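You operate a simulated robot arm through the tools that you are given. There is no shell and no other tool. Be economical: measure what you need, move in short steps, check, and stop when the job is done.

The job below is to be done with a simulated two-armed robot. You get a single attempt, and the scene is never put back.

TASK
Fetch the middle hex nut and set it on top of the grey tag block. Then put the black nut from the corner bench on the top tray of the blue trolley. Then take the brown hex bolt on the top of the gauge bench and put it away on the corner bench. Then put the middle grey ring in the large white bin. Then put the long silver bolt on the back of the winding bench away in the inside of the blue tray. Then stack the 6 mm steel disc from the back of the winding bench on top of the 4 mm steel disc. Then turn the number one inner roller knob to 3. Then take the clear bag labelled "nuts" and leave it on the end bench. Then fetch the steel block from the long bench and set it on the low shelf of the packing table. Then stack the grease tub labelled "GREASE 2" from the long bench on top of the grease tub marked "GREASE 0". Then open the bottom die drawer. Do these in the order given. Set down upright: clear bag.
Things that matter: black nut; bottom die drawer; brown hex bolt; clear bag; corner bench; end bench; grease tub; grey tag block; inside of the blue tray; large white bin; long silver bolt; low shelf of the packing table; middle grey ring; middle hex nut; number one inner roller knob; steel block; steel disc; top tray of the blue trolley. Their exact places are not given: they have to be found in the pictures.

It is judged by the outcome, as a careful person would: the job done as asked, and still so three seconds after it is handed in. It fails if anything else is knocked over, pushed out of place, dropped, spilled or broken.

THE ROBOT
Two 7-joint arms with fingered hands on one trunk, on a base that drives. Base frame: it is fixed to the floor where the robot stands at the start and does not move with it; the origin is under the middle of the robot, x ahead of it, y to its left, z up; the surface under the hand at the start is at about z = 850. Units: mm, degrees, N and s.
The left shoulder is at the start at [32, 125, 1246], the right one opposite. With the tool pointing down near the work surface each hand reaches from about 360 to 820 mm from the robot's upright axis, wherever it stands, measured 20 degrees to its own side. Places, roughly: black nut (3x3x2 cm) [300, -800, 900]; bottom die drawer [-1100, -1200, 200]; brown hex bolt (4x3x5 cm) [-3100, -1200, 900]; clear bag [-1500, 5500, 750]; corner bench [500, -600, 800]; end bench [500, 7100, 800]; grease tub [500, 5250, 1000]; grey tag block [-3500, 1000, 750]; inside of the blue tray (28x19 cm) [-4900, 6120, 920]; large white bin (24x21x8 cm) [-1700, 5300, 800]; long silver bolt (3x2x6 cm) [-1900, 600, 900]; low shelf of the packing table [500, 8400, 300]; middle grey ring (10x10x3 cm) [-2500, 800, 1000]; middle hex nut (4x3x2 cm) [500, -100, 900]; number one inner roller knob [-5600, 1400, 800]; steel block [250, 5000, 750]; steel disc [-2000, 500, 750]; top tray of the blue trolley [-3200, 800, 700]. Payload 4 kg a hand.
The TCP of each hand is the grasp point between the finger pads, 29 mm short of the fingertips. In the tool frame z runs along the fingers and y along their closing line. The gripper opens to 100 mm. The gripper's body begins 34 mm behind the TCP. The gripper is a hand of 5 fingers: y runs from the thumb to the fingers, the wrist lies at [-15, -105, -177] in the tool frame, and closing takes about 1.5 s.
Orientation is that of the tool frame in the base frame, as a unit quaternion [w, x, y, z]. With the fingers straight down and the wrist toward the robot, the tool's x, y and z point along [0, 1, 0], [1, 0, 0] and [0, 0, -1] of the base frame.

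THE INTERFACE
- The arms move only by the tool drive_tool. It takes "left_steps", "right_steps" or both (then of equal length, played together; a hand with none holds still); each is a list of rows, each a list of 3 entries, a list of its own where there are three numbers: the shift along the tool's x, y, z in units of 25 mm (1.0 is 25 mm), then the turn, a rotation vector about the tool's x, y, z in units of 8 degrees (1.0 is 8 degrees), then the finger opening in mm, from 0 to 100. In form: [[[x, y, z], [ax, ay, az], claw], ...]. A call has 1 to 12 rows; each row shifts and turns the commanded pose from where the row before left it, along the tool's axes as they then stand. A call with a number of a shift or a turn outside -1 to 1 is refused whole. Rows are played at 5 a second. More than 50 mm and 8.6 degrees between two rows, or a gripper value outside its range, and nothing of the call is played. Where a pose cannot be reached the arm comes as near as it can. A force on the tool above 40 N (or 10 N above the force at the start of the call, whichever is more), or a blocked arm, ends the call early, and 0.2 s more pass. Each finger travels about 45 mm/s and halts on what it meets, pressing with about 23 N; the grip force reading is that of the motor and also rises with nothing between the fingers. The clock runs only during rows and for 0.2 s after the last one: add rows that do not move to give the fingers time. The reply holds the time, the measured pose of the TCP, the force on the tool along the base axes, the opening and the grip force, in the units named above and with some noise, with the torque about the TCP (base axes, N m) and any sound that the robot's microphone picked up, and new pictures: "pictures" is both (left out), scene, wrist or none (wrist: the cameras of the hands that moved).
- Cameras (640 x 400 px; columns grow to the right, rows downward): "scene" is now at [104.7, -48.6, 1361.6]; the picture's right is [-0.59, -0.80, 0.00], its down [-0.56, 0.41, -0.72] and it looks along [0.58, -0.42, -0.70] (base axes); focal length 236 px, centre (320, 200). "left" rides on the left gripper at [-66, -86, -121] in its tool frame; the picture's right is [-0.76, -0.31, 0.58], its down [0.59, -0.70, 0.40] and it looks along [0.28, 0.64, 0.71] (tool axes); focal length 247 px, centre (320, 200). "right" rides on the right gripper at [66, -86, -121] in its tool frame; the picture's right is [-0.76, 0.31, -0.58], its down [-0.59, -0.70, 0.40] and it looks along [-0.28, 0.64, 0.71] (tool axes); focal length 247 px, centre (320, 200).
- move_column(by): slides the trunk up (or, below 0, down) by that many mm; the arms and the scene camera ride with it, the base frame stays. It gives what a move gives, with no picture.
- drive_base(legs): drives the robot by 1 to 6 legs, each [ahead, turn to the left] in mm and degrees, along the robot's own axes; the way and the turn of a leg run together, so that a leg with both is an arc; at most 1500 mm and 180 degrees a leg. The arms and the cameras ride along, it lands a little off, and it stops where it bumps. It gives what a move gives, and a new picture of the scene camera.
- set_grasp(shape, hand): the hand has 5 fingers and takes this shape, open, in about a second: jaw (thumb against the fingers, like two jaws); tri (thumb and two fingers); tip (a fingertip pinch); poke (one finger out to press); point (the index stretched); flat (the hand flat); cup (the hand cupped); fist (a fist). The gripper value then closes the fingers along that shape, each until it touches; the sizes above hold for jaw. It gives what a move gives, with no picture.
- head_to(pan, tilt): turns the head with the scene camera to pan (to the left, within 80 degrees either way) and tilt (down, from -29 to 69), counted from straight ahead of the robot. It gives what a move gives, and a new picture of the scene camera.
- pixel_to_xyz(camera, pixels): for up to 12 pixels [column, row] of the newest picture of that camera ("zoom" is the newest enlarged one), the place [x, y, z] in the base frame of the surface seen there, good to about 2 mm. The clock stands still meanwhile.
- inspect(camera, box): a new picture of the part [left, top, right, bottom] of that camera's present view, enlarged. The clock stands still meanwhile.
- hand_in(): hands the job in; it is judged then, once.

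Go step by step. Measure first, check grasps and placings, and put right what went wrong. The budget is 350 turns and 360 pictures, counting those below and the enlarged ones. Unless the task says otherwise, let go and move clear before handing in.

The tools are called as name(argument=value, ...) on one line, values as JSON. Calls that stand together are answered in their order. drive_tool: Moves the arms, as the interface text tells. Its arguments: {"type":"object","properties":{"left_steps":{"type":"array"},"right_steps":{"type":"array"},"pictures":{"type":"string","enum":["both","scene","wrist","none"]}},"required":[]} The other tools are called the same way: move_column (by) slides the trunk up or down; set_grasp (shape, hand) gives the hand a shape; drive_base (legs) drives the base; head_to (pan, tilt) turns the head that bears the scene camera; pixel_to_xyz (camera, pixels) gives the place of the surface under pixels of a picture; inspect (camera, box) takes an enlarged picture of a part of a camera's view; hand_in () hands the job in.

At the start:

```text
time: 0.0
left_position: [588.1, -24.0, 1152.7]
left_tcp_rot: [0.0, 0.707, 0.707, 0.0]
left_ft_force: [0.3, 0.6, 1.2]
left_wrist_torque: [-0.02, -0.02, 0.01]
left_opening: 99.9
left_gripper_force: 0.2
left_shape: jaw
right_position: [395.0, -469.4, 1095.2]
right_tcp_rot: [0.0, 0.707, 0.707, 0.0]
right_ft_force: [-0.5, 0.0, -0.4]
right_wrist_torque: [0.01, 0.02, 0.02]
right_opening: 99.9
right_gripper_force: 0.0
right_shape: jaw
trunk travel left (down, up): [-444.0, 302.0]
robot x, y, heading: [0.8, 2.2, 0.3]
head pan, tilt: [-36.4, 44.3]
```

scene: 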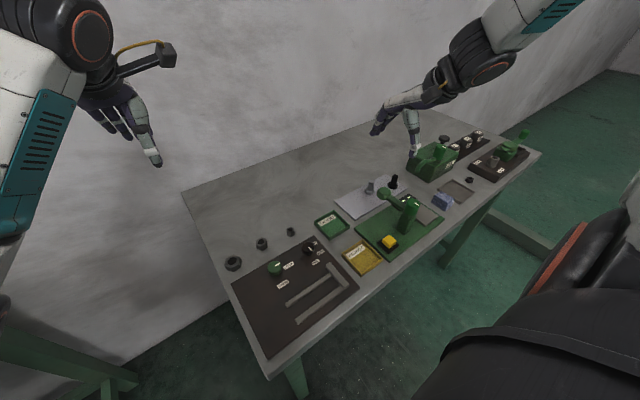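
right: 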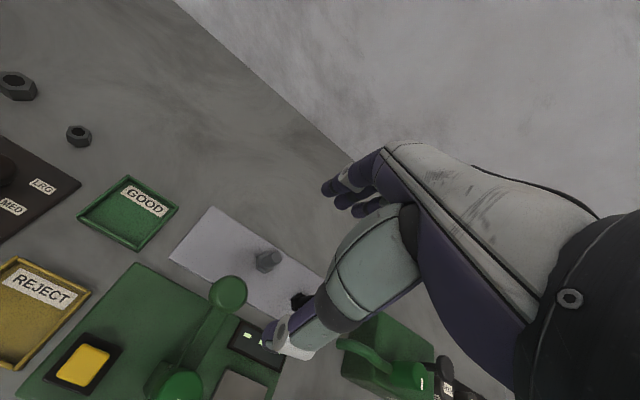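
left: 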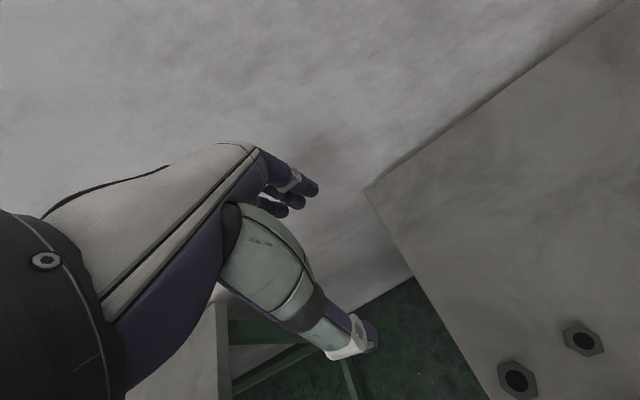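

The picture shows three nuts at (232,263), (261,244), (290,231); the middle one should be at (261,244). I measure these and the other objects on the bench.

pixel_to_xyz(camera="scene", pixels=[[232, 260], [261, 240], [290, 229], [469, 180], [394, 178], [369, 187], [300, 200], [184, 192], [390, 242]])

inspect(camera="scene", box=[180, 120, 560, 360])

```text
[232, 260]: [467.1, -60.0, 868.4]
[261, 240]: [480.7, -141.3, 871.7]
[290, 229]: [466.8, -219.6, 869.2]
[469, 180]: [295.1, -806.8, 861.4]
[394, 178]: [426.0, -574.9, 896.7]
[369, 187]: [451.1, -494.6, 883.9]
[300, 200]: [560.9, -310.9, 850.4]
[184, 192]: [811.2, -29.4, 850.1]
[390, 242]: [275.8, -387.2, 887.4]
```

```text
1.67 times, centred on (370, 240) of scene
```

zoom: 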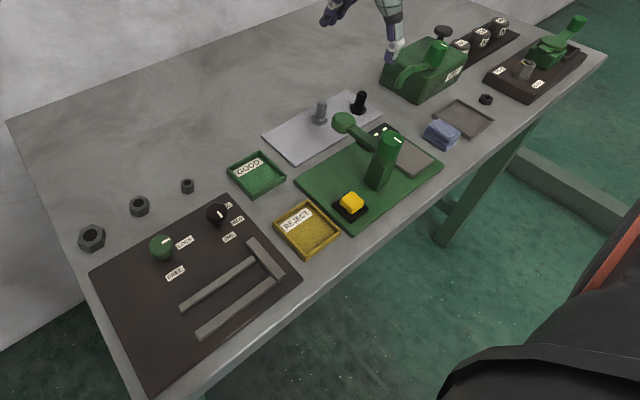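

The nut is at about (482,-142), 20 mm high on the 850 bench, and the black one is at (295,-807). I bring the left hand above the middle nut and look at it with the wrist camera.

drive_tool(left_steps=[[[-0.47, -0.42, 0.7], [0, 0, 0], 100], [[-0.47, -0.42, 0.7], [0, 0, 0], 100], [[-0.47, -0.42, 0.7], [0, 0, 0], 100], [[-0.47, -0.42, 0.7], [0, 0, 0], 100], [[-0.47, -0.42, 0.7], [0, 0, 0], 100], [[-0.47, -0.42, 0.7], [0, 0, 0], 100], [[-0.47, -0.42, 0.7], [0, 0, 0], 100], [[-0.47, -0.42, 0.7], [0, 0, 0], 100], [[-0.47, -0.42, 0.7], [0, 0, 0], 100], [[-0.47, -0.42, 0.7], [0, 0, 0], 100]])

```text
time: 2.2
left_position: [483.4, -143.2, 978.8]
left_tcp_rot: [0.0, 0.707, 0.707, 0.0]
left_ft_force: [-0.4, -0.6, -0.2]
left_wrist_torque: [0.04, -0.01, 0.03]
left_opening: 99.6
left_gripper_force: 0.1
left_shape: jaw
right_position: [394.9, -469.6, 1095.3]
right_tcp_rot: [0.0, 0.707, 0.707, 0.001]
right_ft_force: [-0.6, -0.1, -0.5]
right_wrist_torque: [-0.04, 0.02, 0.02]
right_opening: 99.7
right_gripper_force: 0.0
right_shape: jaw
trunk travel left (down, up): [-444.0, 302.0]
robot x, y, heading: [2.9, 2.8, 0.1]
head pan, tilt: [-36.4, 44.3]
```

scene: 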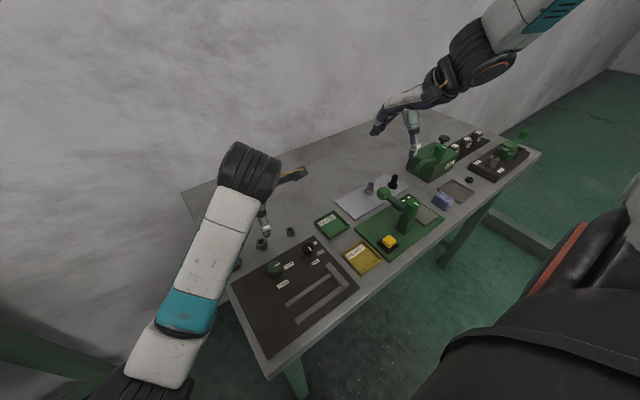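
left: 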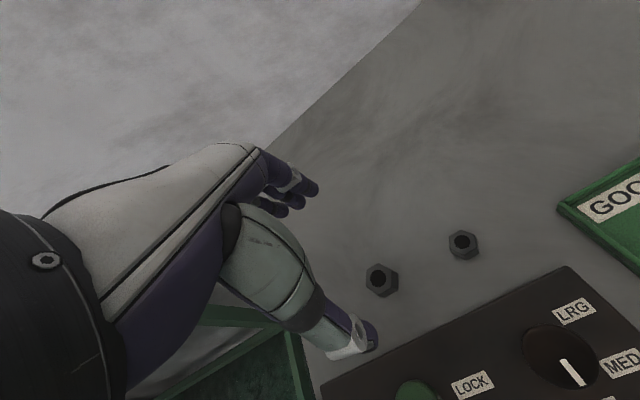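

The hand is above the middle nut, with the nuts visible at (382,280) and (463,244). I try the fingertip shape and look at it.

set_grasp(hand="left", shape="tip")

inspect(camera="left", box=[160, 100, 560, 350])

```text
time: 3.1
left_position: [482.8, -141.4, 978.5]
left_tcp_rot: [-0.001, 0.707, 0.707, 0.0]
left_ft_force: [-0.2, -0.1, 0.4]
left_wrist_torque: [0.02, 0.02, 0.01]
left_opening: 99.8
left_gripper_force: 0.0
left_shape: tip
right_position: [394.7, -468.3, 1094.8]
right_tcp_rot: [-0.001, 0.707, 0.707, 0.0]
right_ft_force: [-0.5, 0.2, 0.0]
right_wrist_torque: [0.01, -0.01, -0.02]
right_opening: 99.6
right_gripper_force: 0.0
right_shape: jaw
trunk travel left (down, up): [-444.0, 302.0]
robot x, y, heading: [2.9, 3.8, -0.0]
head pan, tilt: [-36.4, 44.3]
```

```text
1.60 times, centred on (360, 225) of left
```

zoom: 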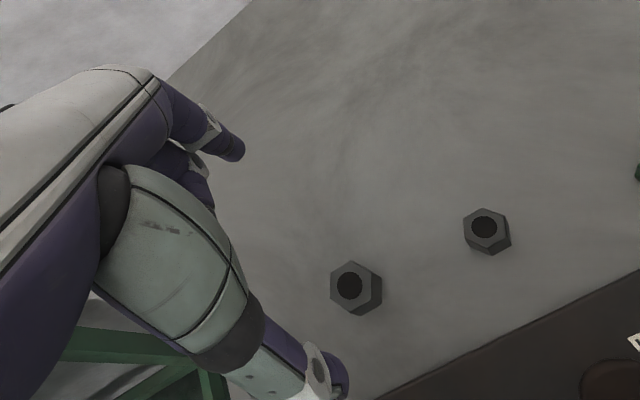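

In this shape only the index and the thumb stand out. I half-close it in the air to see where the tips meet.

drive_tool(left_steps=[[[0, 0, 0], [0, 0, 0], 10], [[0, 0, 0], [0, 0, 0], 10], [[0, 0, 0], [0, 0, 0], 10], [[0, 0, 0], [0, 0, 0], 10], [[0, 0, 0], [0, 0, 0], 10], [[0, 0, 0], [0, 0, 0], 10], [[0, 0, 0], [0, 0, 0], 10], [[0, 0, 0], [0, 0, 0], 10]], pictures="wrist")

```text
time: 4.9
left_position: [482.5, -142.5, 978.6]
left_tcp_rot: [0.001, 0.707, 0.707, 0.0]
left_ft_force: [0.7, 0.1, -0.3]
left_wrist_torque: [0.05, 0.02, 0.03]
left_opening: 10.1
left_gripper_force: 0.0
left_shape: tip
right_position: [394.8, -468.0, 1094.6]
right_tcp_rot: [0.0, 0.707, 0.707, 0.0]
right_ft_force: [-1.1, -0.2, -0.2]
right_wrist_torque: [0.0, 0.0, 0.01]
right_opening: 100.0
right_gripper_force: 0.0
right_shape: jaw
trunk travel left (down, up): [-444.0, 302.0]
robot x, y, heading: [1.5, 3.0, -0.1]
head pan, tilt: [-36.4, 44.3]
```

left: 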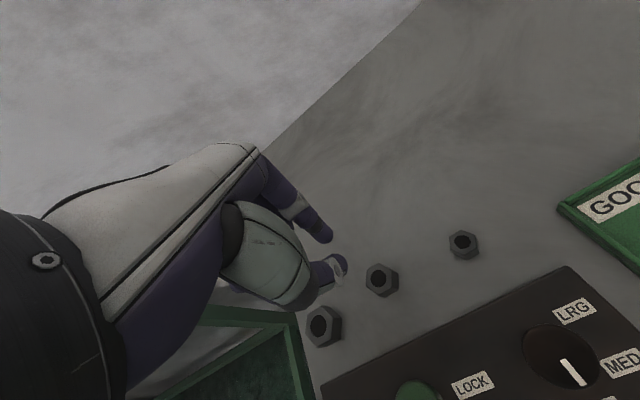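

The tips meet near (333,248). I measure their places against the TCP.

pixel_to_xyz(camera="left", pixels=[[327, 237], [322, 228], [335, 265], [342, 262], [383, 283], [323, 330]])

inspect(camera="left", box=[240, 180, 400, 280])

```text
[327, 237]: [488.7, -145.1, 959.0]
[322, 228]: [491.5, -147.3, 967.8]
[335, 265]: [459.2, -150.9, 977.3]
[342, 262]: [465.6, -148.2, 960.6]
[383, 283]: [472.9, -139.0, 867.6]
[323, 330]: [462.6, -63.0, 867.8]
```

```text
4.00 times, centred on (320, 230) of left
```

zoom: 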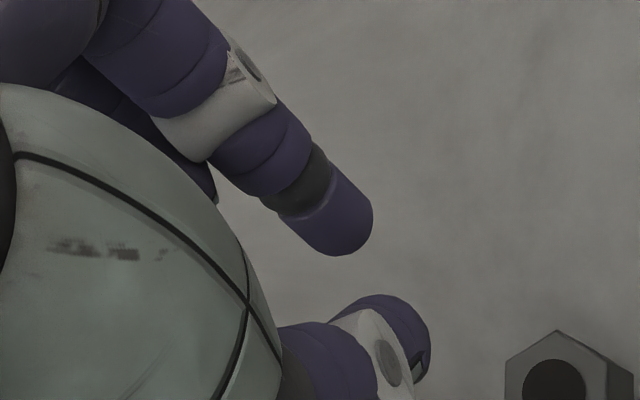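

pixel_to_xyz(camera="left", pixels=[[368, 272], [370, 284], [384, 293], [393, 283], [391, 272], [380, 265], [400, 280], [386, 298]])

inspect(camera="left", box=[340, 245, 420, 305])

```text
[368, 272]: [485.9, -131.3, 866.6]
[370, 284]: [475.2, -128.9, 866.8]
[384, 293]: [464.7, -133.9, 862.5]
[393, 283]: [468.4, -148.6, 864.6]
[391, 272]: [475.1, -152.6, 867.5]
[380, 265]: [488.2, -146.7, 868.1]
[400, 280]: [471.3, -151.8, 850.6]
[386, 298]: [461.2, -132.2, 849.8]
```

```text
6.67 times, centred on (380, 275) of left
```

zoom: 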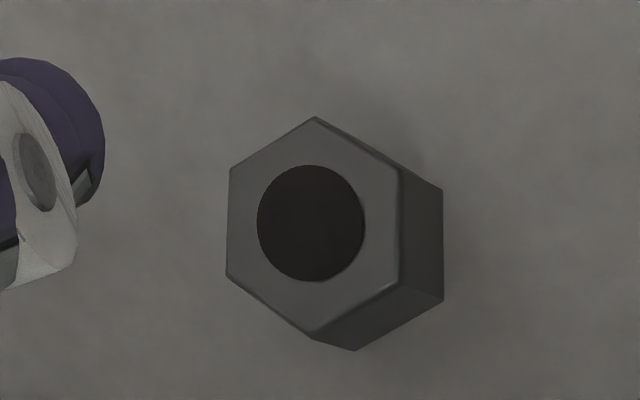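

The nut's centre is at about (476.5,-140) and its flats are turned about 15°. I open to 50, yaw to match and go down.

drive_tool(left_steps=[[[0.1, -0.24, 0], [0, 0, -0.95], 50], [[0, 0, 0], [0, 0, -0.95], 50], [[0, 0, 0.75], [0, 0, 0], 50], [[0, 0, 0.75], [0, 0, 0], 50], [[0, 0, 0.75], [0, 0, 0], 50], [[0, 0, 0.75], [0, 0, 0], 50], [[0, 0, 0.6], [0, 0, 0], 50], [[0, 0, 0], [0, 0, 0], 50]], pictures="wrist")

```text
time: 6.9
left_position: [495.7, -119.7, 898.1]
left_tcp_rot: [0.008, 0.599, 0.8, 0.021]
left_ft_force: [0.0, -0.1, 0.2]
left_wrist_torque: [-0.01, 0.0, -0.01]
left_opening: 49.5
left_gripper_force: 0.1
left_shape: tip
right_position: [395.9, -467.7, 1094.0]
right_tcp_rot: [0.0, 0.707, 0.707, 0.0]
right_ft_force: [0.0, 0.3, 0.1]
right_wrist_torque: [0.01, 0.02, 0.02]
right_opening: 100.0
right_gripper_force: 0.0
right_shape: jaw
trunk travel left (down, up): [-444.0, 302.0]
robot x, y, heading: [0.7, -0.6, -0.0]
head pan, tilt: [-36.4, 44.3]
stopped in row 8 (left hand): the arm was blocked; the commanded pose is now the measured one
```

left: 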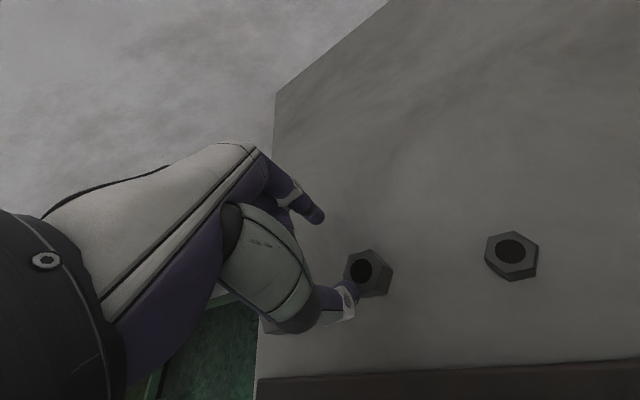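

The arm got blocked short (reach across the body), with no contact force. I lift and undo the yaw, then I will turn the robot to the right so that the nut lies to the left hand's side.

drive_tool(left_steps=[[[0, 0, -1], [0, 0, 0], 50], [[0, 0, -1], [0, 0, 0], 50], [[0, 0, -1], [0, 0, 0], 50], [[0, 0, -1], [0, 0, 0], 50], [[0, 0, -0.8], [0, 0, 0.95], 50], [[0, 0, 0], [0, 0, 0.95], 50], [[0, 0, 0], [0, 0, 0], 50]], pictures="none")

drive_base(legs=[[0, -40]])

```text
time: 8.5
left_position: [498.1, -108.0, 1010.1]
left_tcp_rot: [-0.005, 0.695, 0.718, 0.035]
left_ft_force: [-1.1, -0.9, -0.2]
left_wrist_torque: [0.0, -0.03, 0.0]
left_opening: 49.7
left_gripper_force: 0.0
left_shape: tip
right_position: [395.7, -468.8, 1095.0]
right_tcp_rot: [0.0, 0.707, 0.707, 0.0]
right_ft_force: [0.1, -0.6, 0.1]
right_wrist_torque: [-0.03, -0.02, -0.01]
right_opening: 99.9
right_gripper_force: 0.0
right_shape: jaw
trunk travel left (down, up): [-444.0, 302.0]
robot x, y, heading: [-1.3, -0.1, -0.0]
head pan, tilt: [-36.4, 44.3]
```

```text
time: 10.8
left_position: [310.1, -405.5, 1014.4]
left_tcp_rot: [0.011, 0.899, 0.437, 0.034]
left_ft_force: [1.0, 0.6, 0.3]
left_wrist_torque: [0.01, -0.03, -0.01]
left_opening: 49.7
left_gripper_force: 0.0
left_shape: tip
right_position: [1.1, -613.2, 1095.2]
right_tcp_rot: [0.0, 0.907, 0.422, 0.0]
right_ft_force: [0.5, -0.3, 0.6]
right_wrist_torque: [0.0, 0.02, 0.0]
right_opening: 99.8
right_gripper_force: 0.0
right_shape: jaw
trunk travel left (down, up): [-444.0, 302.0]
robot x, y, heading: [0.3, -2.8, -40.6]
head pan, tilt: [-36.4, 44.3]
```

scene: 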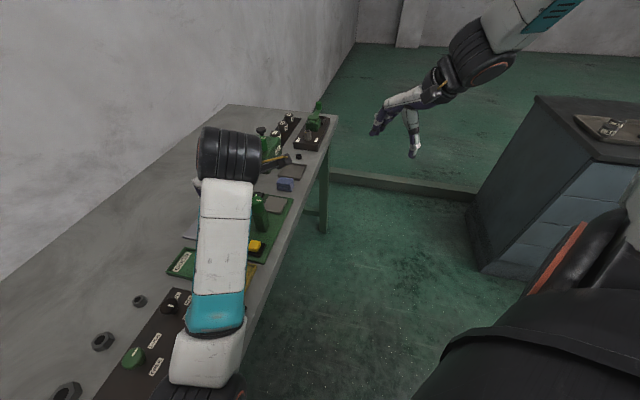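

The robot now faces -40.6°, and the nut lies 24° to its left. I square up the left hand (closing line at -45°, matching the flats) and bring it back over the nut.

drive_tool(left_steps=[[[0, 0, 0], [0.33, -0.39, 0.85], 50], [[1, -0.25, 0], [0, 0, 0], 50], [[1, -0.25, 0], [0, 0, 0], 50], [[1, -0.25, 0], [0, 0, 0], 50], [[1, -0.25, 0], [0, 0, 0], 50], [[1, -0.25, 0], [0, 0, 0], 50], [[1, -0.25, 0], [0, 0, 0], 50], [[1, -0.25, 0], [0, 0, 0], 50], [[1, -0.25, 0], [0, 0, 0], 50], [[1, -0.25, 0], [0, 0, 0], 50], [[1, -0.25, 0], [0, 0, 0], 50], [[1, -0.25, 0], [0, 0, 0], 50]], pictures="wrist")

```text
time: 13.4
left_position: [457.9, -160.7, 1014.5]
left_tcp_rot: [0.001, 0.924, 0.383, 0.0]
left_ft_force: [0.1, 0.4, 0.3]
left_wrist_torque: [0.0, -0.02, 0.02]
left_opening: 49.4
left_gripper_force: 0.1
left_shape: tip
right_position: [0.9, -612.3, 1095.4]
right_tcp_rot: [0.0, 0.907, 0.422, 0.0]
right_ft_force: [-0.8, 0.7, -0.2]
right_wrist_torque: [-0.02, -0.02, -0.01]
right_opening: 99.8
right_gripper_force: 0.1
right_shape: jaw
trunk travel left (down, up): [-444.0, 302.0]
robot x, y, heading: [-2.8, -1.2, -40.4]
head pan, tilt: [-36.4, 44.3]
```

left: 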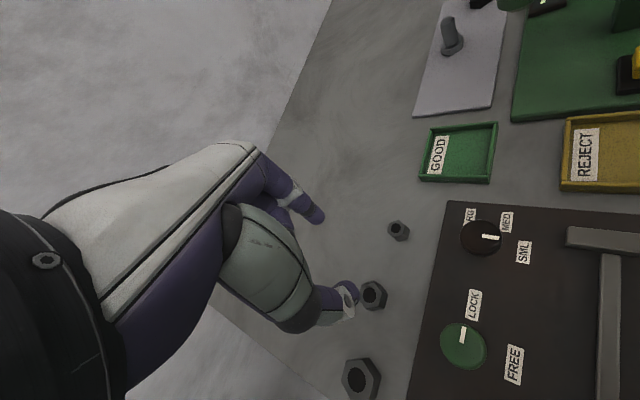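

Pose is square. I check the middle nut's place at (373,295) before descending.

pixel_to_xyz(camera="left", pixels=[[364, 287], [377, 285], [384, 298], [377, 306], [370, 303], [374, 296]])

drive_tool(left_steps=[[[0.55, -0.03, 0], [0, 0, 0], 50], [[0.56, -0.03, 0], [0, 0, 0], 50], [[0, 0, 1], [0, 0, 0], 50], [[0, 0, 1], [0, 0, 0], 50], [[0, 0, 1], [0, 0, 0], 50], [[0, 0, 0.8], [0, 0, 0], 50], [[0, 0, 0], [0, 0, 0], 50]], pictures="both")

```text
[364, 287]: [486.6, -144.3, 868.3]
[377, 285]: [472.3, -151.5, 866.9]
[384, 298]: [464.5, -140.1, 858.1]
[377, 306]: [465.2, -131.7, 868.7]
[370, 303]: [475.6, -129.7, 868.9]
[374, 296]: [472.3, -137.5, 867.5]
```

```text
time: 15.0
left_position: [474.2, -141.0, 919.1]
left_tcp_rot: [0.0, 0.924, 0.382, 0.0]
left_ft_force: [0.4, -0.9, -0.3]
left_wrist_torque: [-0.02, 0.0, 0.03]
left_opening: 49.6
left_gripper_force: 0.1
left_shape: tip
right_position: [0.4, -613.3, 1095.0]
right_tcp_rot: [0.0, 0.907, 0.421, 0.0]
right_ft_force: [-0.4, 0.7, 0.1]
right_wrist_torque: [0.01, -0.01, 0.01]
right_opening: 100.1
right_gripper_force: 0.1
right_shape: jaw
trunk travel left (down, up): [-444.0, 302.0]
robot x, y, heading: [-0.7, 1.2, -40.1]
head pan, tilt: [-36.4, 44.3]
```

scene: 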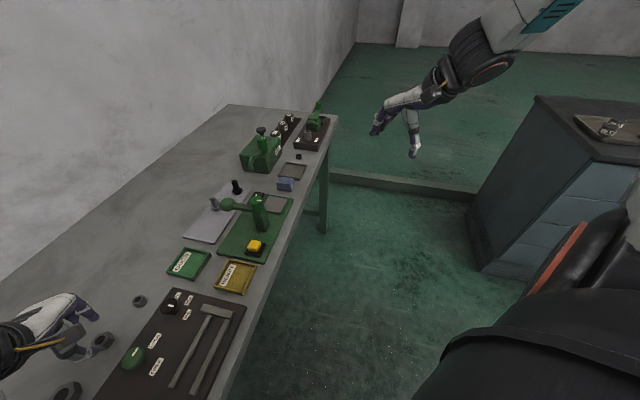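
left: 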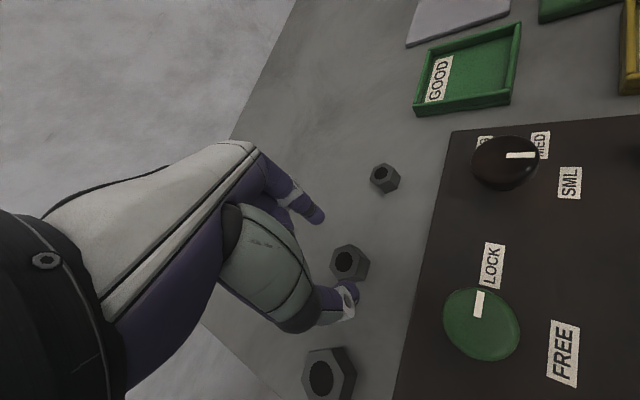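

The nut at (349,262) sits between thumb and index. I go down the last 37 mm and close.

drive_tool(left_steps=[[[0, 0, 0.75], [0, 0, 0], 50], [[0, 0, 0.7], [0, 0, 0], 50], [[0, 0, 0], [0, 0, 0], 50]], pictures="wrist")

```text
time: 15.8
left_position: [474.5, -141.3, 882.1]
left_tcp_rot: [0.001, 0.924, 0.383, 0.0]
left_ft_force: [-1.1, 0.9, 0.3]
left_wrist_torque: [-0.01, -0.01, 0.01]
left_opening: 49.9
left_gripper_force: 0.1
left_shape: tip
right_position: [0.6, -614.1, 1095.0]
right_tcp_rot: [-0.001, 0.907, 0.422, 0.0]
right_ft_force: [0.4, -0.1, 0.2]
right_wrist_torque: [-0.02, -0.05, 0.0]
right_opening: 99.9
right_gripper_force: 0.1
right_shape: jaw
trunk travel left (down, up): [-444.0, 302.0]
robot x, y, heading: [0.9, 0.7, -40.2]
head pan, tilt: [-36.4, 44.3]
```

left: 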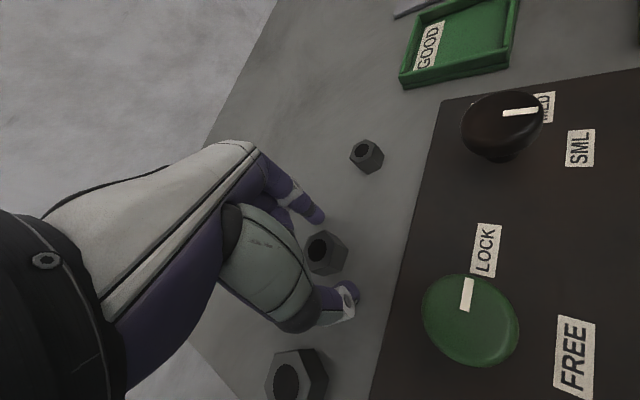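

The nut is centred between the tips at (327,253). I close.

drive_tool(left_steps=[[[0, 0, 0], [0, 0, 0], 15], [[0, 0, 0], [0, 0, 0], 15], [[0, 0, 0], [0, 0, 0], 15], [[0, 0, 0], [0, 0, 0], 15], [[0, 0, 0], [0, 0, 0], 15], [[0, 0, 0], [0, 0, 0], 15]], pictures="wrist")

```text
time: 17.2
left_position: [475.3, -140.6, 882.7]
left_tcp_rot: [0.001, 0.924, 0.383, 0.0]
left_ft_force: [0.4, 0.4, -0.1]
left_wrist_torque: [0.02, 0.0, -0.02]
left_opening: 18.1
left_gripper_force: 22.6
left_shape: tip
right_position: [0.7, -613.4, 1095.2]
right_tcp_rot: [0.0, 0.907, 0.422, 0.0]
right_ft_force: [0.8, -0.4, 0.0]
right_wrist_torque: [0.0, -0.01, -0.03]
right_opening: 99.5
right_gripper_force: 0.0
right_shape: jaw
trunk travel left (down, up): [-444.0, 302.0]
robot x, y, heading: [1.6, -2.4, -40.0]
head pan, tilt: [-36.4, 44.3]
```

left: 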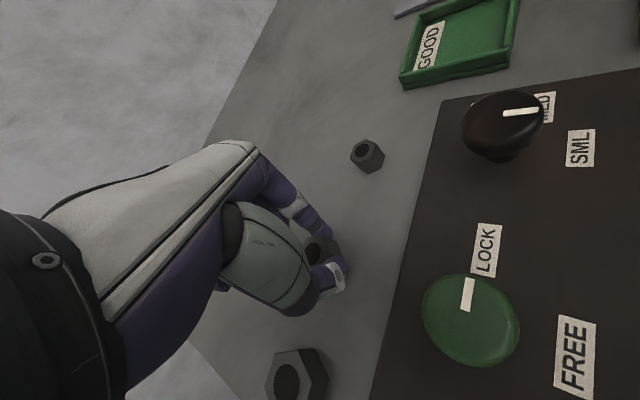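

The grip is at 22.6 N with an 18 mm opening. I lift and look.

drive_tool(left_steps=[[[0, 0, -0.4], [0, 0, 0], 10], [[0, 0, -0.8], [0, 0, 0], 10], [[0, 0, -1], [0, 0, 0], 10], [[0, 0, -1], [0, 0, 0], 10], [[0, 0, -1], [0, 0, 0], 10], [[0, 0, -1], [0, 0, 0], 10], [[0, 0, 0], [0, 0, 0], 10]], pictures="wrist")

```text
time: 18.8
left_position: [475.9, -142.5, 1012.6]
left_tcp_rot: [0.0, 0.924, 0.383, 0.0]
left_ft_force: [0.1, -0.4, -0.5]
left_wrist_torque: [-0.02, -0.02, 0.01]
left_opening: 18.1
left_gripper_force: 23.0
left_shape: tip
right_position: [1.5, -612.6, 1095.0]
right_tcp_rot: [0.0, 0.907, 0.422, 0.001]
right_ft_force: [0.6, -0.4, -0.6]
right_wrist_torque: [-0.02, 0.01, 0.0]
right_opening: 99.6
right_gripper_force: 0.2
right_shape: jaw
trunk travel left (down, up): [-444.0, 302.0]
robot x, y, heading: [-1.1, 0.4, -39.7]
head pan, tilt: [-36.4, 44.3]
```

left: 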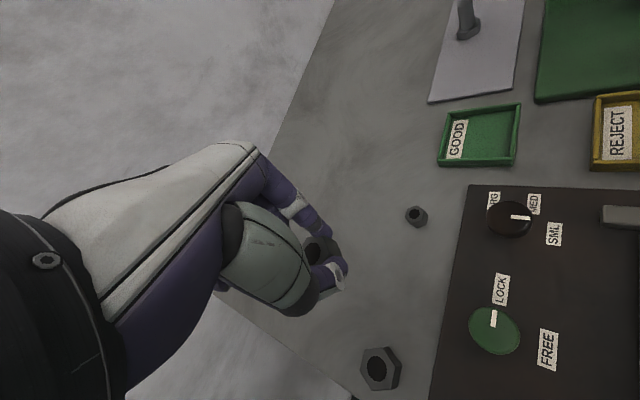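

The nut is held at (318,250). I raise the left hand further and drive along the bench so that the black nut comes to the right hand's side.

drive_tool(left_steps=[[[0, 0, -1], [0, 0, 0], 10], [[0, 0, -1], [0, 0, 0], 10], [[0, 0, -1], [0, 0, 0], 10], [[0, 0, -1], [0, 0, 0], 10], [[0, 0, -1], [0, 0, 0], 10], [[0, 0, 0], [0, 0, 0], 10]], pictures="none")

drive_base(legs=[[0, -41], [266, 0], [0, 36]])

```text
time: 20.2
left_position: [474.7, -141.2, 1137.0]
left_tcp_rot: [0.001, 0.923, 0.384, 0.0]
left_ft_force: [0.5, 0.0, -0.3]
left_wrist_torque: [-0.01, 0.03, 0.01]
left_opening: 17.8
left_gripper_force: 23.1
left_shape: tip
right_position: [1.0, -612.7, 1094.2]
right_tcp_rot: [0.0, 0.907, 0.422, 0.0]
right_ft_force: [-0.8, 0.1, -1.1]
right_wrist_torque: [-0.01, 0.02, 0.0]
right_opening: 99.7
right_gripper_force: 0.0
right_shape: jaw
trunk travel left (down, up): [-444.0, 302.0]
robot x, y, heading: [-0.1, 2.4, -40.3]
head pan, tilt: [-36.4, 44.3]
```

```text
time: 22.2
left_position: [332.6, -362.1, 1137.3]
left_tcp_rot: [0.0, 0.992, 0.123, 0.001]
left_ft_force: [0.6, 0.2, -0.7]
left_wrist_torque: [0.0, 0.01, 0.01]
left_opening: 17.8
left_gripper_force: 22.7
left_shape: tip
right_position: [-317.0, -520.9, 1094.8]
right_tcp_rot: [0.0, 0.987, 0.163, 0.0]
right_ft_force: [-0.9, 0.3, 0.1]
right_wrist_torque: [-0.04, -0.03, 0.04]
right_opening: 100.1
right_gripper_force: 0.0
right_shape: jaw
trunk travel left (down, up): [-444.0, 302.0]
robot x, y, heading: [1.4, 0.7, -70.9]
head pan, tilt: [-36.4, 44.3]
stopped in leg 1: the robot was blocked; the commanded pose is now the measured one
```

scene: 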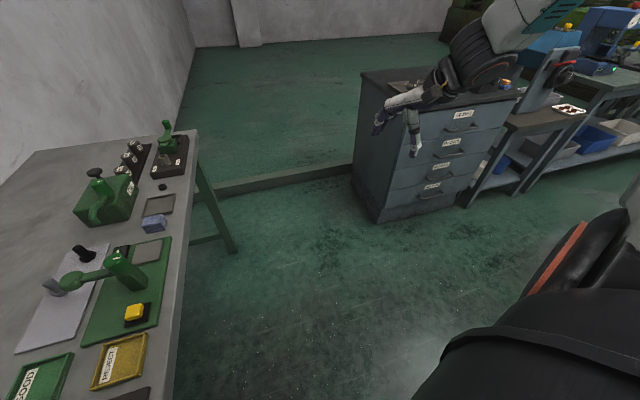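

The turn was blocked at -70.9°. I look to the left to see what touches.

head_to(pan=60, tilt=50)

head_to(pan=-75, tilt=50)

```text
time: 23.9
left_position: [332.3, -362.4, 1137.6]
left_tcp_rot: [0.001, 0.993, 0.122, 0.002]
left_ft_force: [-1.1, 0.4, -1.2]
left_wrist_torque: [0.01, 0.03, 0.01]
left_opening: 17.8
left_gripper_force: 23.6
left_shape: tip
right_position: [-316.2, -522.0, 1094.7]
right_tcp_rot: [-0.001, 0.987, 0.163, 0.0]
right_ft_force: [-0.2, -0.4, 0.7]
right_wrist_torque: [-0.01, 0.0, -0.03]
right_opening: 99.7
right_gripper_force: 0.1
right_shape: jaw
trunk travel left (down, up): [-444.0, 302.0]
robot x, y, heading: [1.0, 3.5, -71.0]
head pan, tilt: [60.0, 50.0]
```

scene: 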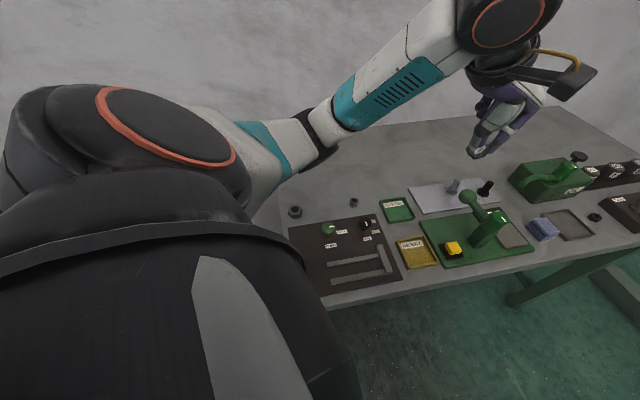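

```text
time: 26.1
left_position: [332.5, -362.4, 1135.9]
left_tcp_rot: [0.0, 0.992, 0.123, 0.001]
left_ft_force: [-0.2, 0.4, -0.8]
left_wrist_torque: [-0.03, 0.0, 0.04]
left_opening: 17.8
left_gripper_force: 22.8
left_shape: tip
right_position: [-317.5, -522.3, 1094.1]
right_tcp_rot: [-0.001, 0.986, 0.164, 0.0]
right_ft_force: [0.2, -0.4, 0.4]
right_wrist_torque: [0.0, -0.04, 0.0]
right_opening: 99.4
right_gripper_force: 0.1
right_shape: jaw
trunk travel left (down, up): [-444.0, 302.0]
robot x, y, heading: [-1.3, 2.9, -71.2]
head pan, tilt: [-75.0, 50.0]
```

scene: 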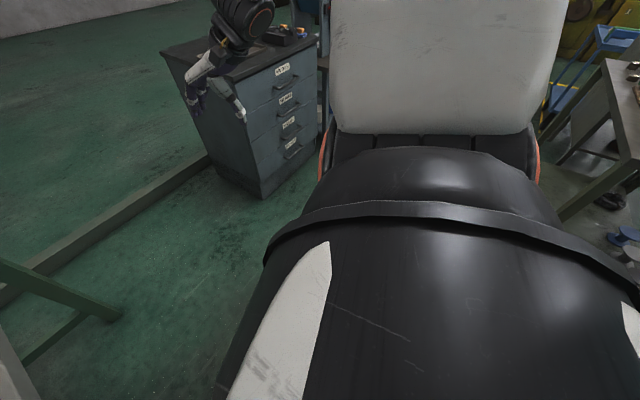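

The bench edge is close to the robot's left flank. I measure what stands behind to the right before backing off.

pixel_to_xyz(camera="scene", pixels=[[565, 215], [620, 238], [630, 150], [610, 200], [260, 190], [8, 350], [115, 315], [150, 110]])

drive_base(legs=[[0, 26], [-130, 0]])

```text
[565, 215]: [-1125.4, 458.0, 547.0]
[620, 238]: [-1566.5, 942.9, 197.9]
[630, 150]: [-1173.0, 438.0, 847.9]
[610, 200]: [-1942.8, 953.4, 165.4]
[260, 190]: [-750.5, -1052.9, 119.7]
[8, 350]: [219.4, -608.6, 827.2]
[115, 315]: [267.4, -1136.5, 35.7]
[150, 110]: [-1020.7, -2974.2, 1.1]
```

```text
time: 28.7
left_position: [367.7, -86.4, 1136.1]
left_tcp_rot: [0.001, 0.939, 0.345, 0.001]
left_ft_force: [-0.1, 1.1, 0.0]
left_wrist_torque: [-0.04, 0.0, -0.01]
left_opening: 17.9
left_gripper_force: 23.1
left_shape: tip
right_position: [-141.4, -517.4, 1093.8]
right_tcp_rot: [0.0, 0.923, 0.384, 0.0]
right_ft_force: [-0.6, -0.5, 0.8]
right_wrist_torque: [-0.02, -0.01, 0.0]
right_opening: 99.9
right_gripper_force: 0.1
right_shape: jaw
trunk travel left (down, up): [-444.0, 302.0]
robot x, y, heading: [-90.6, 90.4, -44.6]
head pan, tilt: [-75.0, 50.0]
```

scene: 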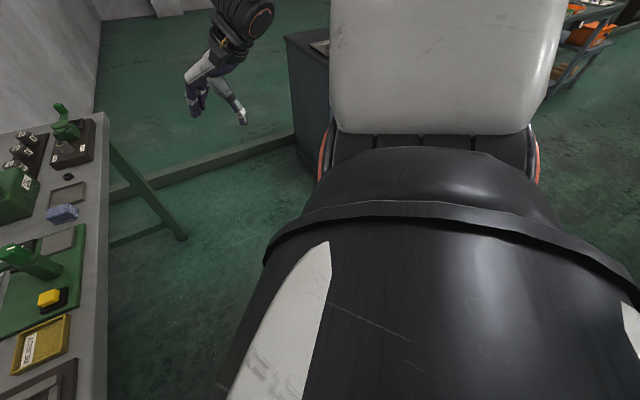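

Now I drive along the bench at a larger distance and then square toward the black nut.

drive_base(legs=[[0, -45], [270, 0], [0, 45], [150, 0]])

head_to(pan=-20, tilt=50)

```text
time: 35.9
left_position: [477.9, -460.4, 1136.3]
left_tcp_rot: [0.001, 0.938, 0.346, 0.001]
left_ft_force: [0.4, -0.6, -0.2]
left_wrist_torque: [0.03, -0.01, 0.01]
left_opening: 17.1
left_gripper_force: 23.3
left_shape: tip
right_position: [-30.6, -894.3, 1094.6]
right_tcp_rot: [-0.001, 0.922, 0.387, 0.0]
right_ft_force: [-0.2, -0.1, 1.0]
right_wrist_torque: [0.02, 0.01, 0.03]
right_opening: 99.9
right_gripper_force: 0.1
right_shape: jaw
trunk travel left (down, up): [-444.0, 302.0]
robot x, y, heading: [12.5, -284.0, -44.6]
head pan, tilt: [-75.0, 50.0]
```

scene: 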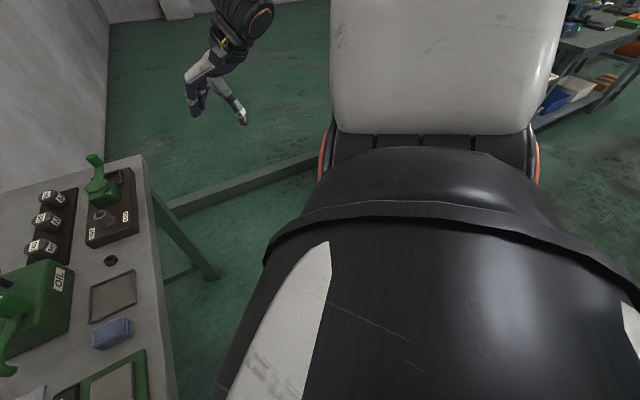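

```text
time: 37.1
left_position: [477.6, -460.4, 1136.3]
left_tcp_rot: [0.001, 0.938, 0.347, 0.002]
left_ft_force: [0.3, -0.8, -0.6]
left_wrist_torque: [0.01, -0.01, -0.02]
left_opening: 16.9
left_gripper_force: 23.4
left_shape: tip
right_position: [-31.3, -894.7, 1093.7]
right_tcp_rot: [-0.001, 0.922, 0.387, -0.001]
right_ft_force: [0.3, 0.5, -0.6]
right_wrist_torque: [0.0, 0.03, 0.01]
right_opening: 99.9
right_gripper_force: 0.0
right_shape: jaw
trunk travel left (down, up): [-444.0, 302.0]
robot x, y, heading: [16.7, -280.4, -44.5]
head pan, tilt: [-20.0, 50.0]
```

scene: 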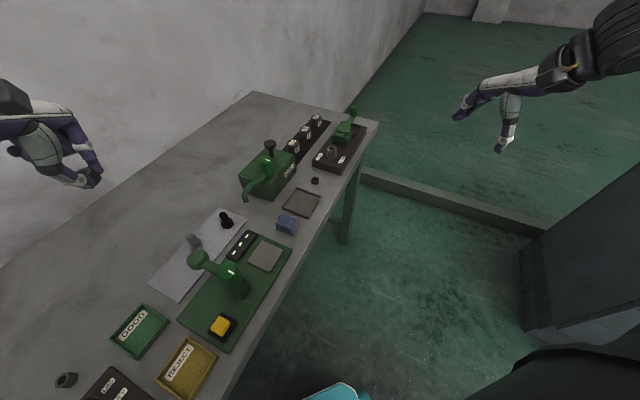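

The black nut is seen at (315,181), within right-hand reach. I measure it and set the right hand to the fingertip shape.

inspect(camera="scene", box=[275, 156, 355, 206])

pixel_to_xyz(camera="scene", pixels=[[315, 180], [315, 178], [312, 181], [318, 181], [315, 184], [350, 110], [335, 140], [300, 200], [288, 222]])

set_grasp(hand="right", shape="tip")

```text
8.00 times, centred on (315, 181) of scene
```

zoom: 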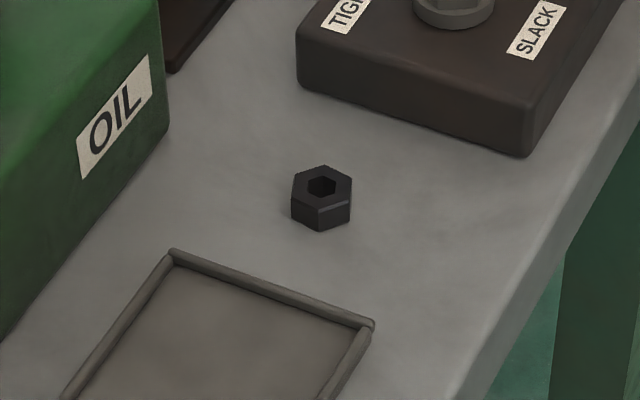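

```text
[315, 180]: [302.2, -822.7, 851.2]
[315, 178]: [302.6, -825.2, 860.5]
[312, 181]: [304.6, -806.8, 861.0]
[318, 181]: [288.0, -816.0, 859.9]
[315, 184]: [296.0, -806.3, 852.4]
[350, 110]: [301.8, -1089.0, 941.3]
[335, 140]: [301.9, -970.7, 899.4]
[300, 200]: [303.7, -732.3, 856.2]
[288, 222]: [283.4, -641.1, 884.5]
```

```text
time: 38.0
left_position: [477.2, -460.7, 1136.3]
left_tcp_rot: [0.001, 0.938, 0.347, 0.001]
left_ft_force: [0.7, -0.3, -1.0]
left_wrist_torque: [-0.03, -0.02, 0.0]
left_opening: 17.0
left_gripper_force: 22.4
left_shape: tip
right_position: [-32.5, -893.2, 1095.4]
right_tcp_rot: [0.0, 0.922, 0.388, -0.001]
right_ft_force: [0.4, -0.1, 0.1]
right_wrist_torque: [-0.02, 0.01, -0.05]
right_opening: 99.8
right_gripper_force: 0.0
right_shape: tip
trunk travel left (down, up): [-444.0, 302.0]
robot x, y, heading: [16.5, -286.1, -44.5]
head pan, tilt: [-20.0, 50.0]
```

The black nut's centre is about (298,-814) with top at 861. I move the right hand over it at z 1000.

drive_tool(right_steps=[[[0.96, 0.6, 0.32], [0, 0, 0], 45], [[0.96, 0.6, 0.32], [0, 0, 0], 45], [[0.96, 0.6, 0.32], [0, 0, 0], 45], [[0.96, 0.6, 0.32], [0, 0, 0], 45], [[0.96, 0.6, 0.32], [0, 0, 0], 45], [[0.96, 0.6, 0.32], [0, 0, 0], 45], [[0.96, 0.6, 0.32], [0, 0, 0], 45], [[0.96, 0.6, 0.32], [0, 0, 0], 45], [[0.96, 0.6, 0.32], [0, 0, 0], 45], [[0.96, 0.6, 0.32], [0, 0, 0], 45], [[0.96, 0.6, 0.32], [0, 0, 0], 45], [[0.96, 0.6, 0.32], [0, 0, -0.68], 45]], pictures="wrist")

```text
time: 40.6
left_position: [478.8, -461.2, 1135.0]
left_tcp_rot: [0.0, 0.938, 0.347, -0.001]
left_ft_force: [-0.7, -0.2, -0.3]
left_wrist_torque: [-0.01, -0.03, 0.01]
left_opening: 17.1
left_gripper_force: 23.0
left_shape: tip
right_position: [300.0, -814.6, 997.8]
right_tcp_rot: [0.0, 0.903, 0.43, 0.0]
right_ft_force: [0.7, 0.6, 0.3]
right_wrist_torque: [-0.02, 0.02, 0.04]
right_opening: 45.6
right_gripper_force: 0.0
right_shape: tip
trunk travel left (down, up): [-444.0, 302.0]
robot x, y, heading: [16.4, -286.2, -44.5]
head pan, tilt: [-20.0, 50.0]
```

right: 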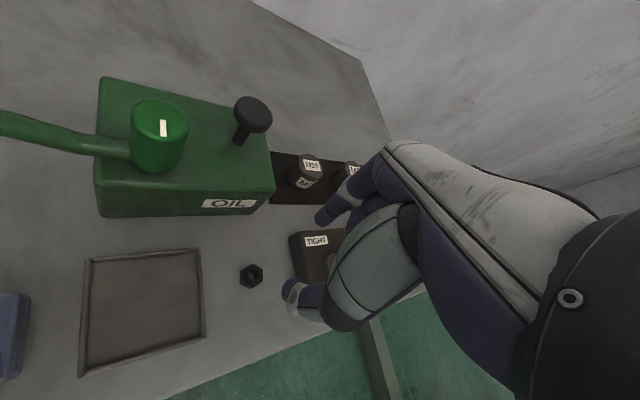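

The nut shows at (251,275). I measure it closely.

inspect(camera="right", box=[211, 250, 291, 300])

pixel_to_xyz(camera="right", pixels=[[241, 274], [261, 274], [251, 266], [251, 284], [246, 268], [257, 282]])

```text
8.00 times, centred on (251, 275) of right
```

zoom: 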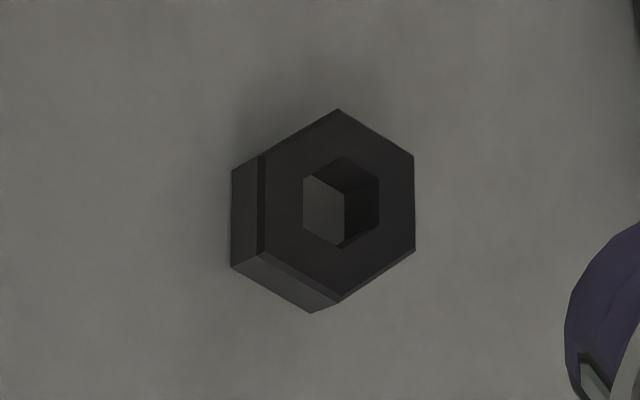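

```text
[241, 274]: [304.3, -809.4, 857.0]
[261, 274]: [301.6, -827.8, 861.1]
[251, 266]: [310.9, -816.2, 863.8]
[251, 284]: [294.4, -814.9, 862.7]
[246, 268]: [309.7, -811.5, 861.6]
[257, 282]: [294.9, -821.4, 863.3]
```

The nut's centre is (302,-817). I adjust slightly, yaw +6° and descend.

drive_tool(right_steps=[[[-0.04, 0.14, 0], [0, 0, -0.8], 45], [[0, 0, 0.93], [0, 0, 0], 45], [[0, 0, 0.93], [0, 0, 0], 45], [[0, 0, 0.93], [0, 0, 0], 45], [[0, 0, 0.93], [0, 0, 0], 45], [[0, 0, 0.88], [0, 0, 0], 45], [[0, 0, 0], [0, 0, 0], 45]], pictures="wrist")

```text
time: 42.2
left_position: [477.6, -460.5, 1135.8]
left_tcp_rot: [0.001, 0.938, 0.347, 0.001]
left_ft_force: [0.3, 0.5, -1.0]
left_wrist_torque: [0.03, 0.03, 0.01]
left_opening: 16.8
left_gripper_force: 23.4
left_shape: tip
right_position: [280.6, -815.7, 906.5]
right_tcp_rot: [0.0, 0.877, 0.48, 0.0]
right_ft_force: [0.4, 0.1, -0.3]
right_wrist_torque: [0.0, 0.0, 0.02]
right_opening: 45.4
right_gripper_force: 0.1
right_shape: tip
right hand out of reach, approached as far as the arm can: row 5, 6
trunk travel left (down, up): [-444.0, 302.0]
robot x, y, heading: [14.2, -282.5, -44.5]
head pan, tilt: [-20.0, 50.0]
```

right: 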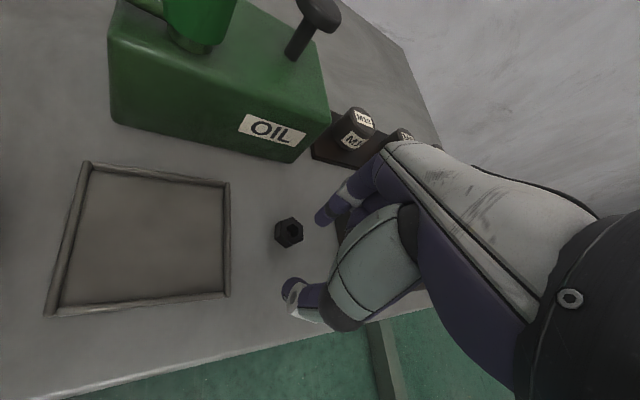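

The right arm runs out of reach here. I lift it, and reposition the base to (-58,-470) facing -20° so that the nut is 500 mm off at 24° to the right.

drive_tool(right_steps=[[[0, 0, -1], [0, 0, 0], 45], [[0, 0, -1], [0, 0, 0], 45], [[0, 0, -1], [0, 0, 0], 45], [[0, 0, -1], [0, 0, 0], 45], [[0, 0, -1], [0, 0, 0], 45], [[0, 0, -1], [0, 0, 0], 45], [[0, 0, -1], [0, 0, 0], 45]], pictures="none")

drive_base(legs=[[-150, 0], [0, -38], [294, 0], [0, 63]])

```text
time: 43.8
left_position: [477.3, -459.8, 1136.9]
left_tcp_rot: [0.001, 0.938, 0.348, 0.002]
left_ft_force: [-0.3, -0.4, -0.9]
left_wrist_torque: [0.02, 0.03, -0.01]
left_opening: 17.0
left_gripper_force: 22.8
left_shape: tip
right_position: [279.8, -817.6, 1081.2]
right_tcp_rot: [-0.001, 0.878, 0.48, -0.001]
right_ft_force: [-0.8, -0.5, 0.0]
right_wrist_torque: [0.02, 0.01, -0.01]
right_opening: 45.8
right_gripper_force: 0.1
right_shape: tip
trunk travel left (down, up): [-444.0, 302.0]
robot x, y, heading: [17.6, -281.6, -44.4]
head pan, tilt: [-20.0, 50.0]
```

```text
time: 51.4
left_position: [441.8, -436.0, 1136.5]
left_tcp_rot: [0.0, 0.842, 0.54, 0.001]
left_ft_force: [-0.1, -0.6, -0.5]
left_wrist_torque: [0.0, 0.0, 0.05]
left_opening: 16.1
left_gripper_force: 23.2
left_shape: tip
right_position: [411.7, -841.2, 1082.1]
right_tcp_rot: [0.0, 0.755, 0.656, -0.001]
right_ft_force: [0.1, -0.7, 0.4]
right_wrist_torque: [0.0, 0.0, -0.03]
right_opening: 45.8
right_gripper_force: 0.0
right_shape: tip
trunk travel left (down, up): [-444.0, 302.0]
robot x, y, heading: [-53.3, -467.7, -19.8]
head pan, tilt: [-20.0, 50.0]
```

scene: 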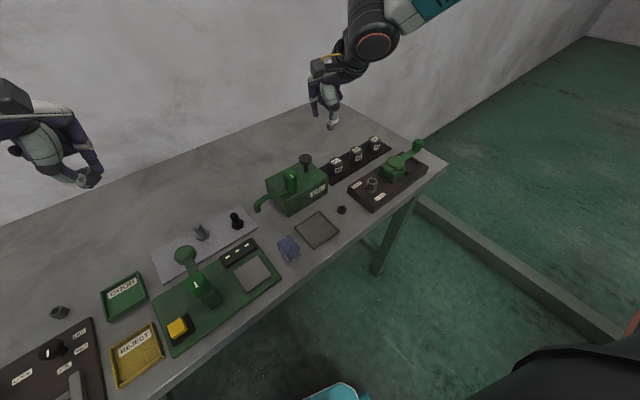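

Base is at (-53,-468). I bring the right hand over the nut and yaw it to -32°.

drive_tool(right_steps=[[[0.07, -0.9, 0], [0, 0, 0], 45], [[0.07, -0.9, 0], [0, 0, 0], 45], [[0.07, -0.9, 0], [0, 0, 0], 45], [[0.07, -0.9, 0], [0, 0, 0], 45], [[0.07, -0.9, 0], [0, 0, 0], 45], [[0, 0, 0.8], [0, 0, 1], 45], [[0, 0, 0.8], [0, 0, 1], 45], [[0, 0, 0.8], [0, 0, 1], 45], [[0, 0, 0.8], [0, 0, 0], 45], [[0, 0, 0], [0, 0, 0], 45]], pictures="wrist")

inspect(camera="left", box=[240, 170, 400, 270])

```text
time: 53.6
left_position: [440.9, -433.9, 1137.1]
left_tcp_rot: [0.001, 0.842, 0.539, 0.0]
left_ft_force: [0.0, 0.0, -1.0]
left_wrist_torque: [0.03, 0.02, -0.01]
left_opening: 15.9
left_gripper_force: 22.7
left_shape: tip
right_position: [302.1, -816.8, 1001.5]
right_tcp_rot: [0.0, 0.875, 0.485, -0.001]
right_ft_force: [-0.6, -0.7, -0.1]
right_wrist_torque: [0.06, -0.01, 0.01]
right_opening: 45.6
right_gripper_force: 0.0
right_shape: tip
trunk travel left (down, up): [-444.0, 302.0]
robot x, y, heading: [-52.7, -467.1, -19.8]
head pan, tilt: [-20.0, 50.0]
```

right: 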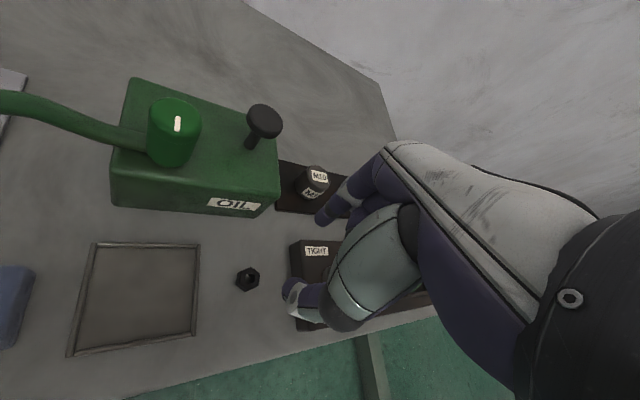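

```text
4.00 times, centred on (320, 220) of left
```

zoom: 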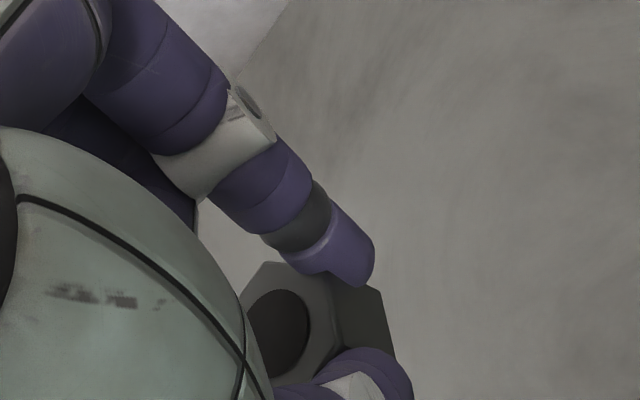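

The left picture shows the nut pinched off-centre, with its centre lying to the tool's +x of the tips. I measure the tips' true offset to correct both hands.

pixel_to_xyz(camera="zoom", pixels=[[345, 255], [320, 250], [365, 260], [350, 225], [385, 375], [395, 370], [365, 370], [280, 310], [270, 275], [350, 320]])

pixel_to_xyz(camera="right", pixels=[[324, 214], [320, 220], [328, 222], [288, 290], [292, 284], [298, 292]])

```text
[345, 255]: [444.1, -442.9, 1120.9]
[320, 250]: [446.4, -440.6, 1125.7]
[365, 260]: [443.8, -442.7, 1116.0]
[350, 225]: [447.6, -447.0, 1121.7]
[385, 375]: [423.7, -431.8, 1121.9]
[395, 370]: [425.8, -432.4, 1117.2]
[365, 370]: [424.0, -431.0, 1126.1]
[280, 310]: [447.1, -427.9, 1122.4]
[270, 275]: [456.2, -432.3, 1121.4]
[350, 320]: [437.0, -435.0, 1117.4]
```

```text
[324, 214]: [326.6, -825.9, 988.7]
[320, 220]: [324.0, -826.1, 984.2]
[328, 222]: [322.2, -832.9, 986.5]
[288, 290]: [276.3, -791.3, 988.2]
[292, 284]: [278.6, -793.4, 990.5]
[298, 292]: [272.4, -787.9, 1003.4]
```

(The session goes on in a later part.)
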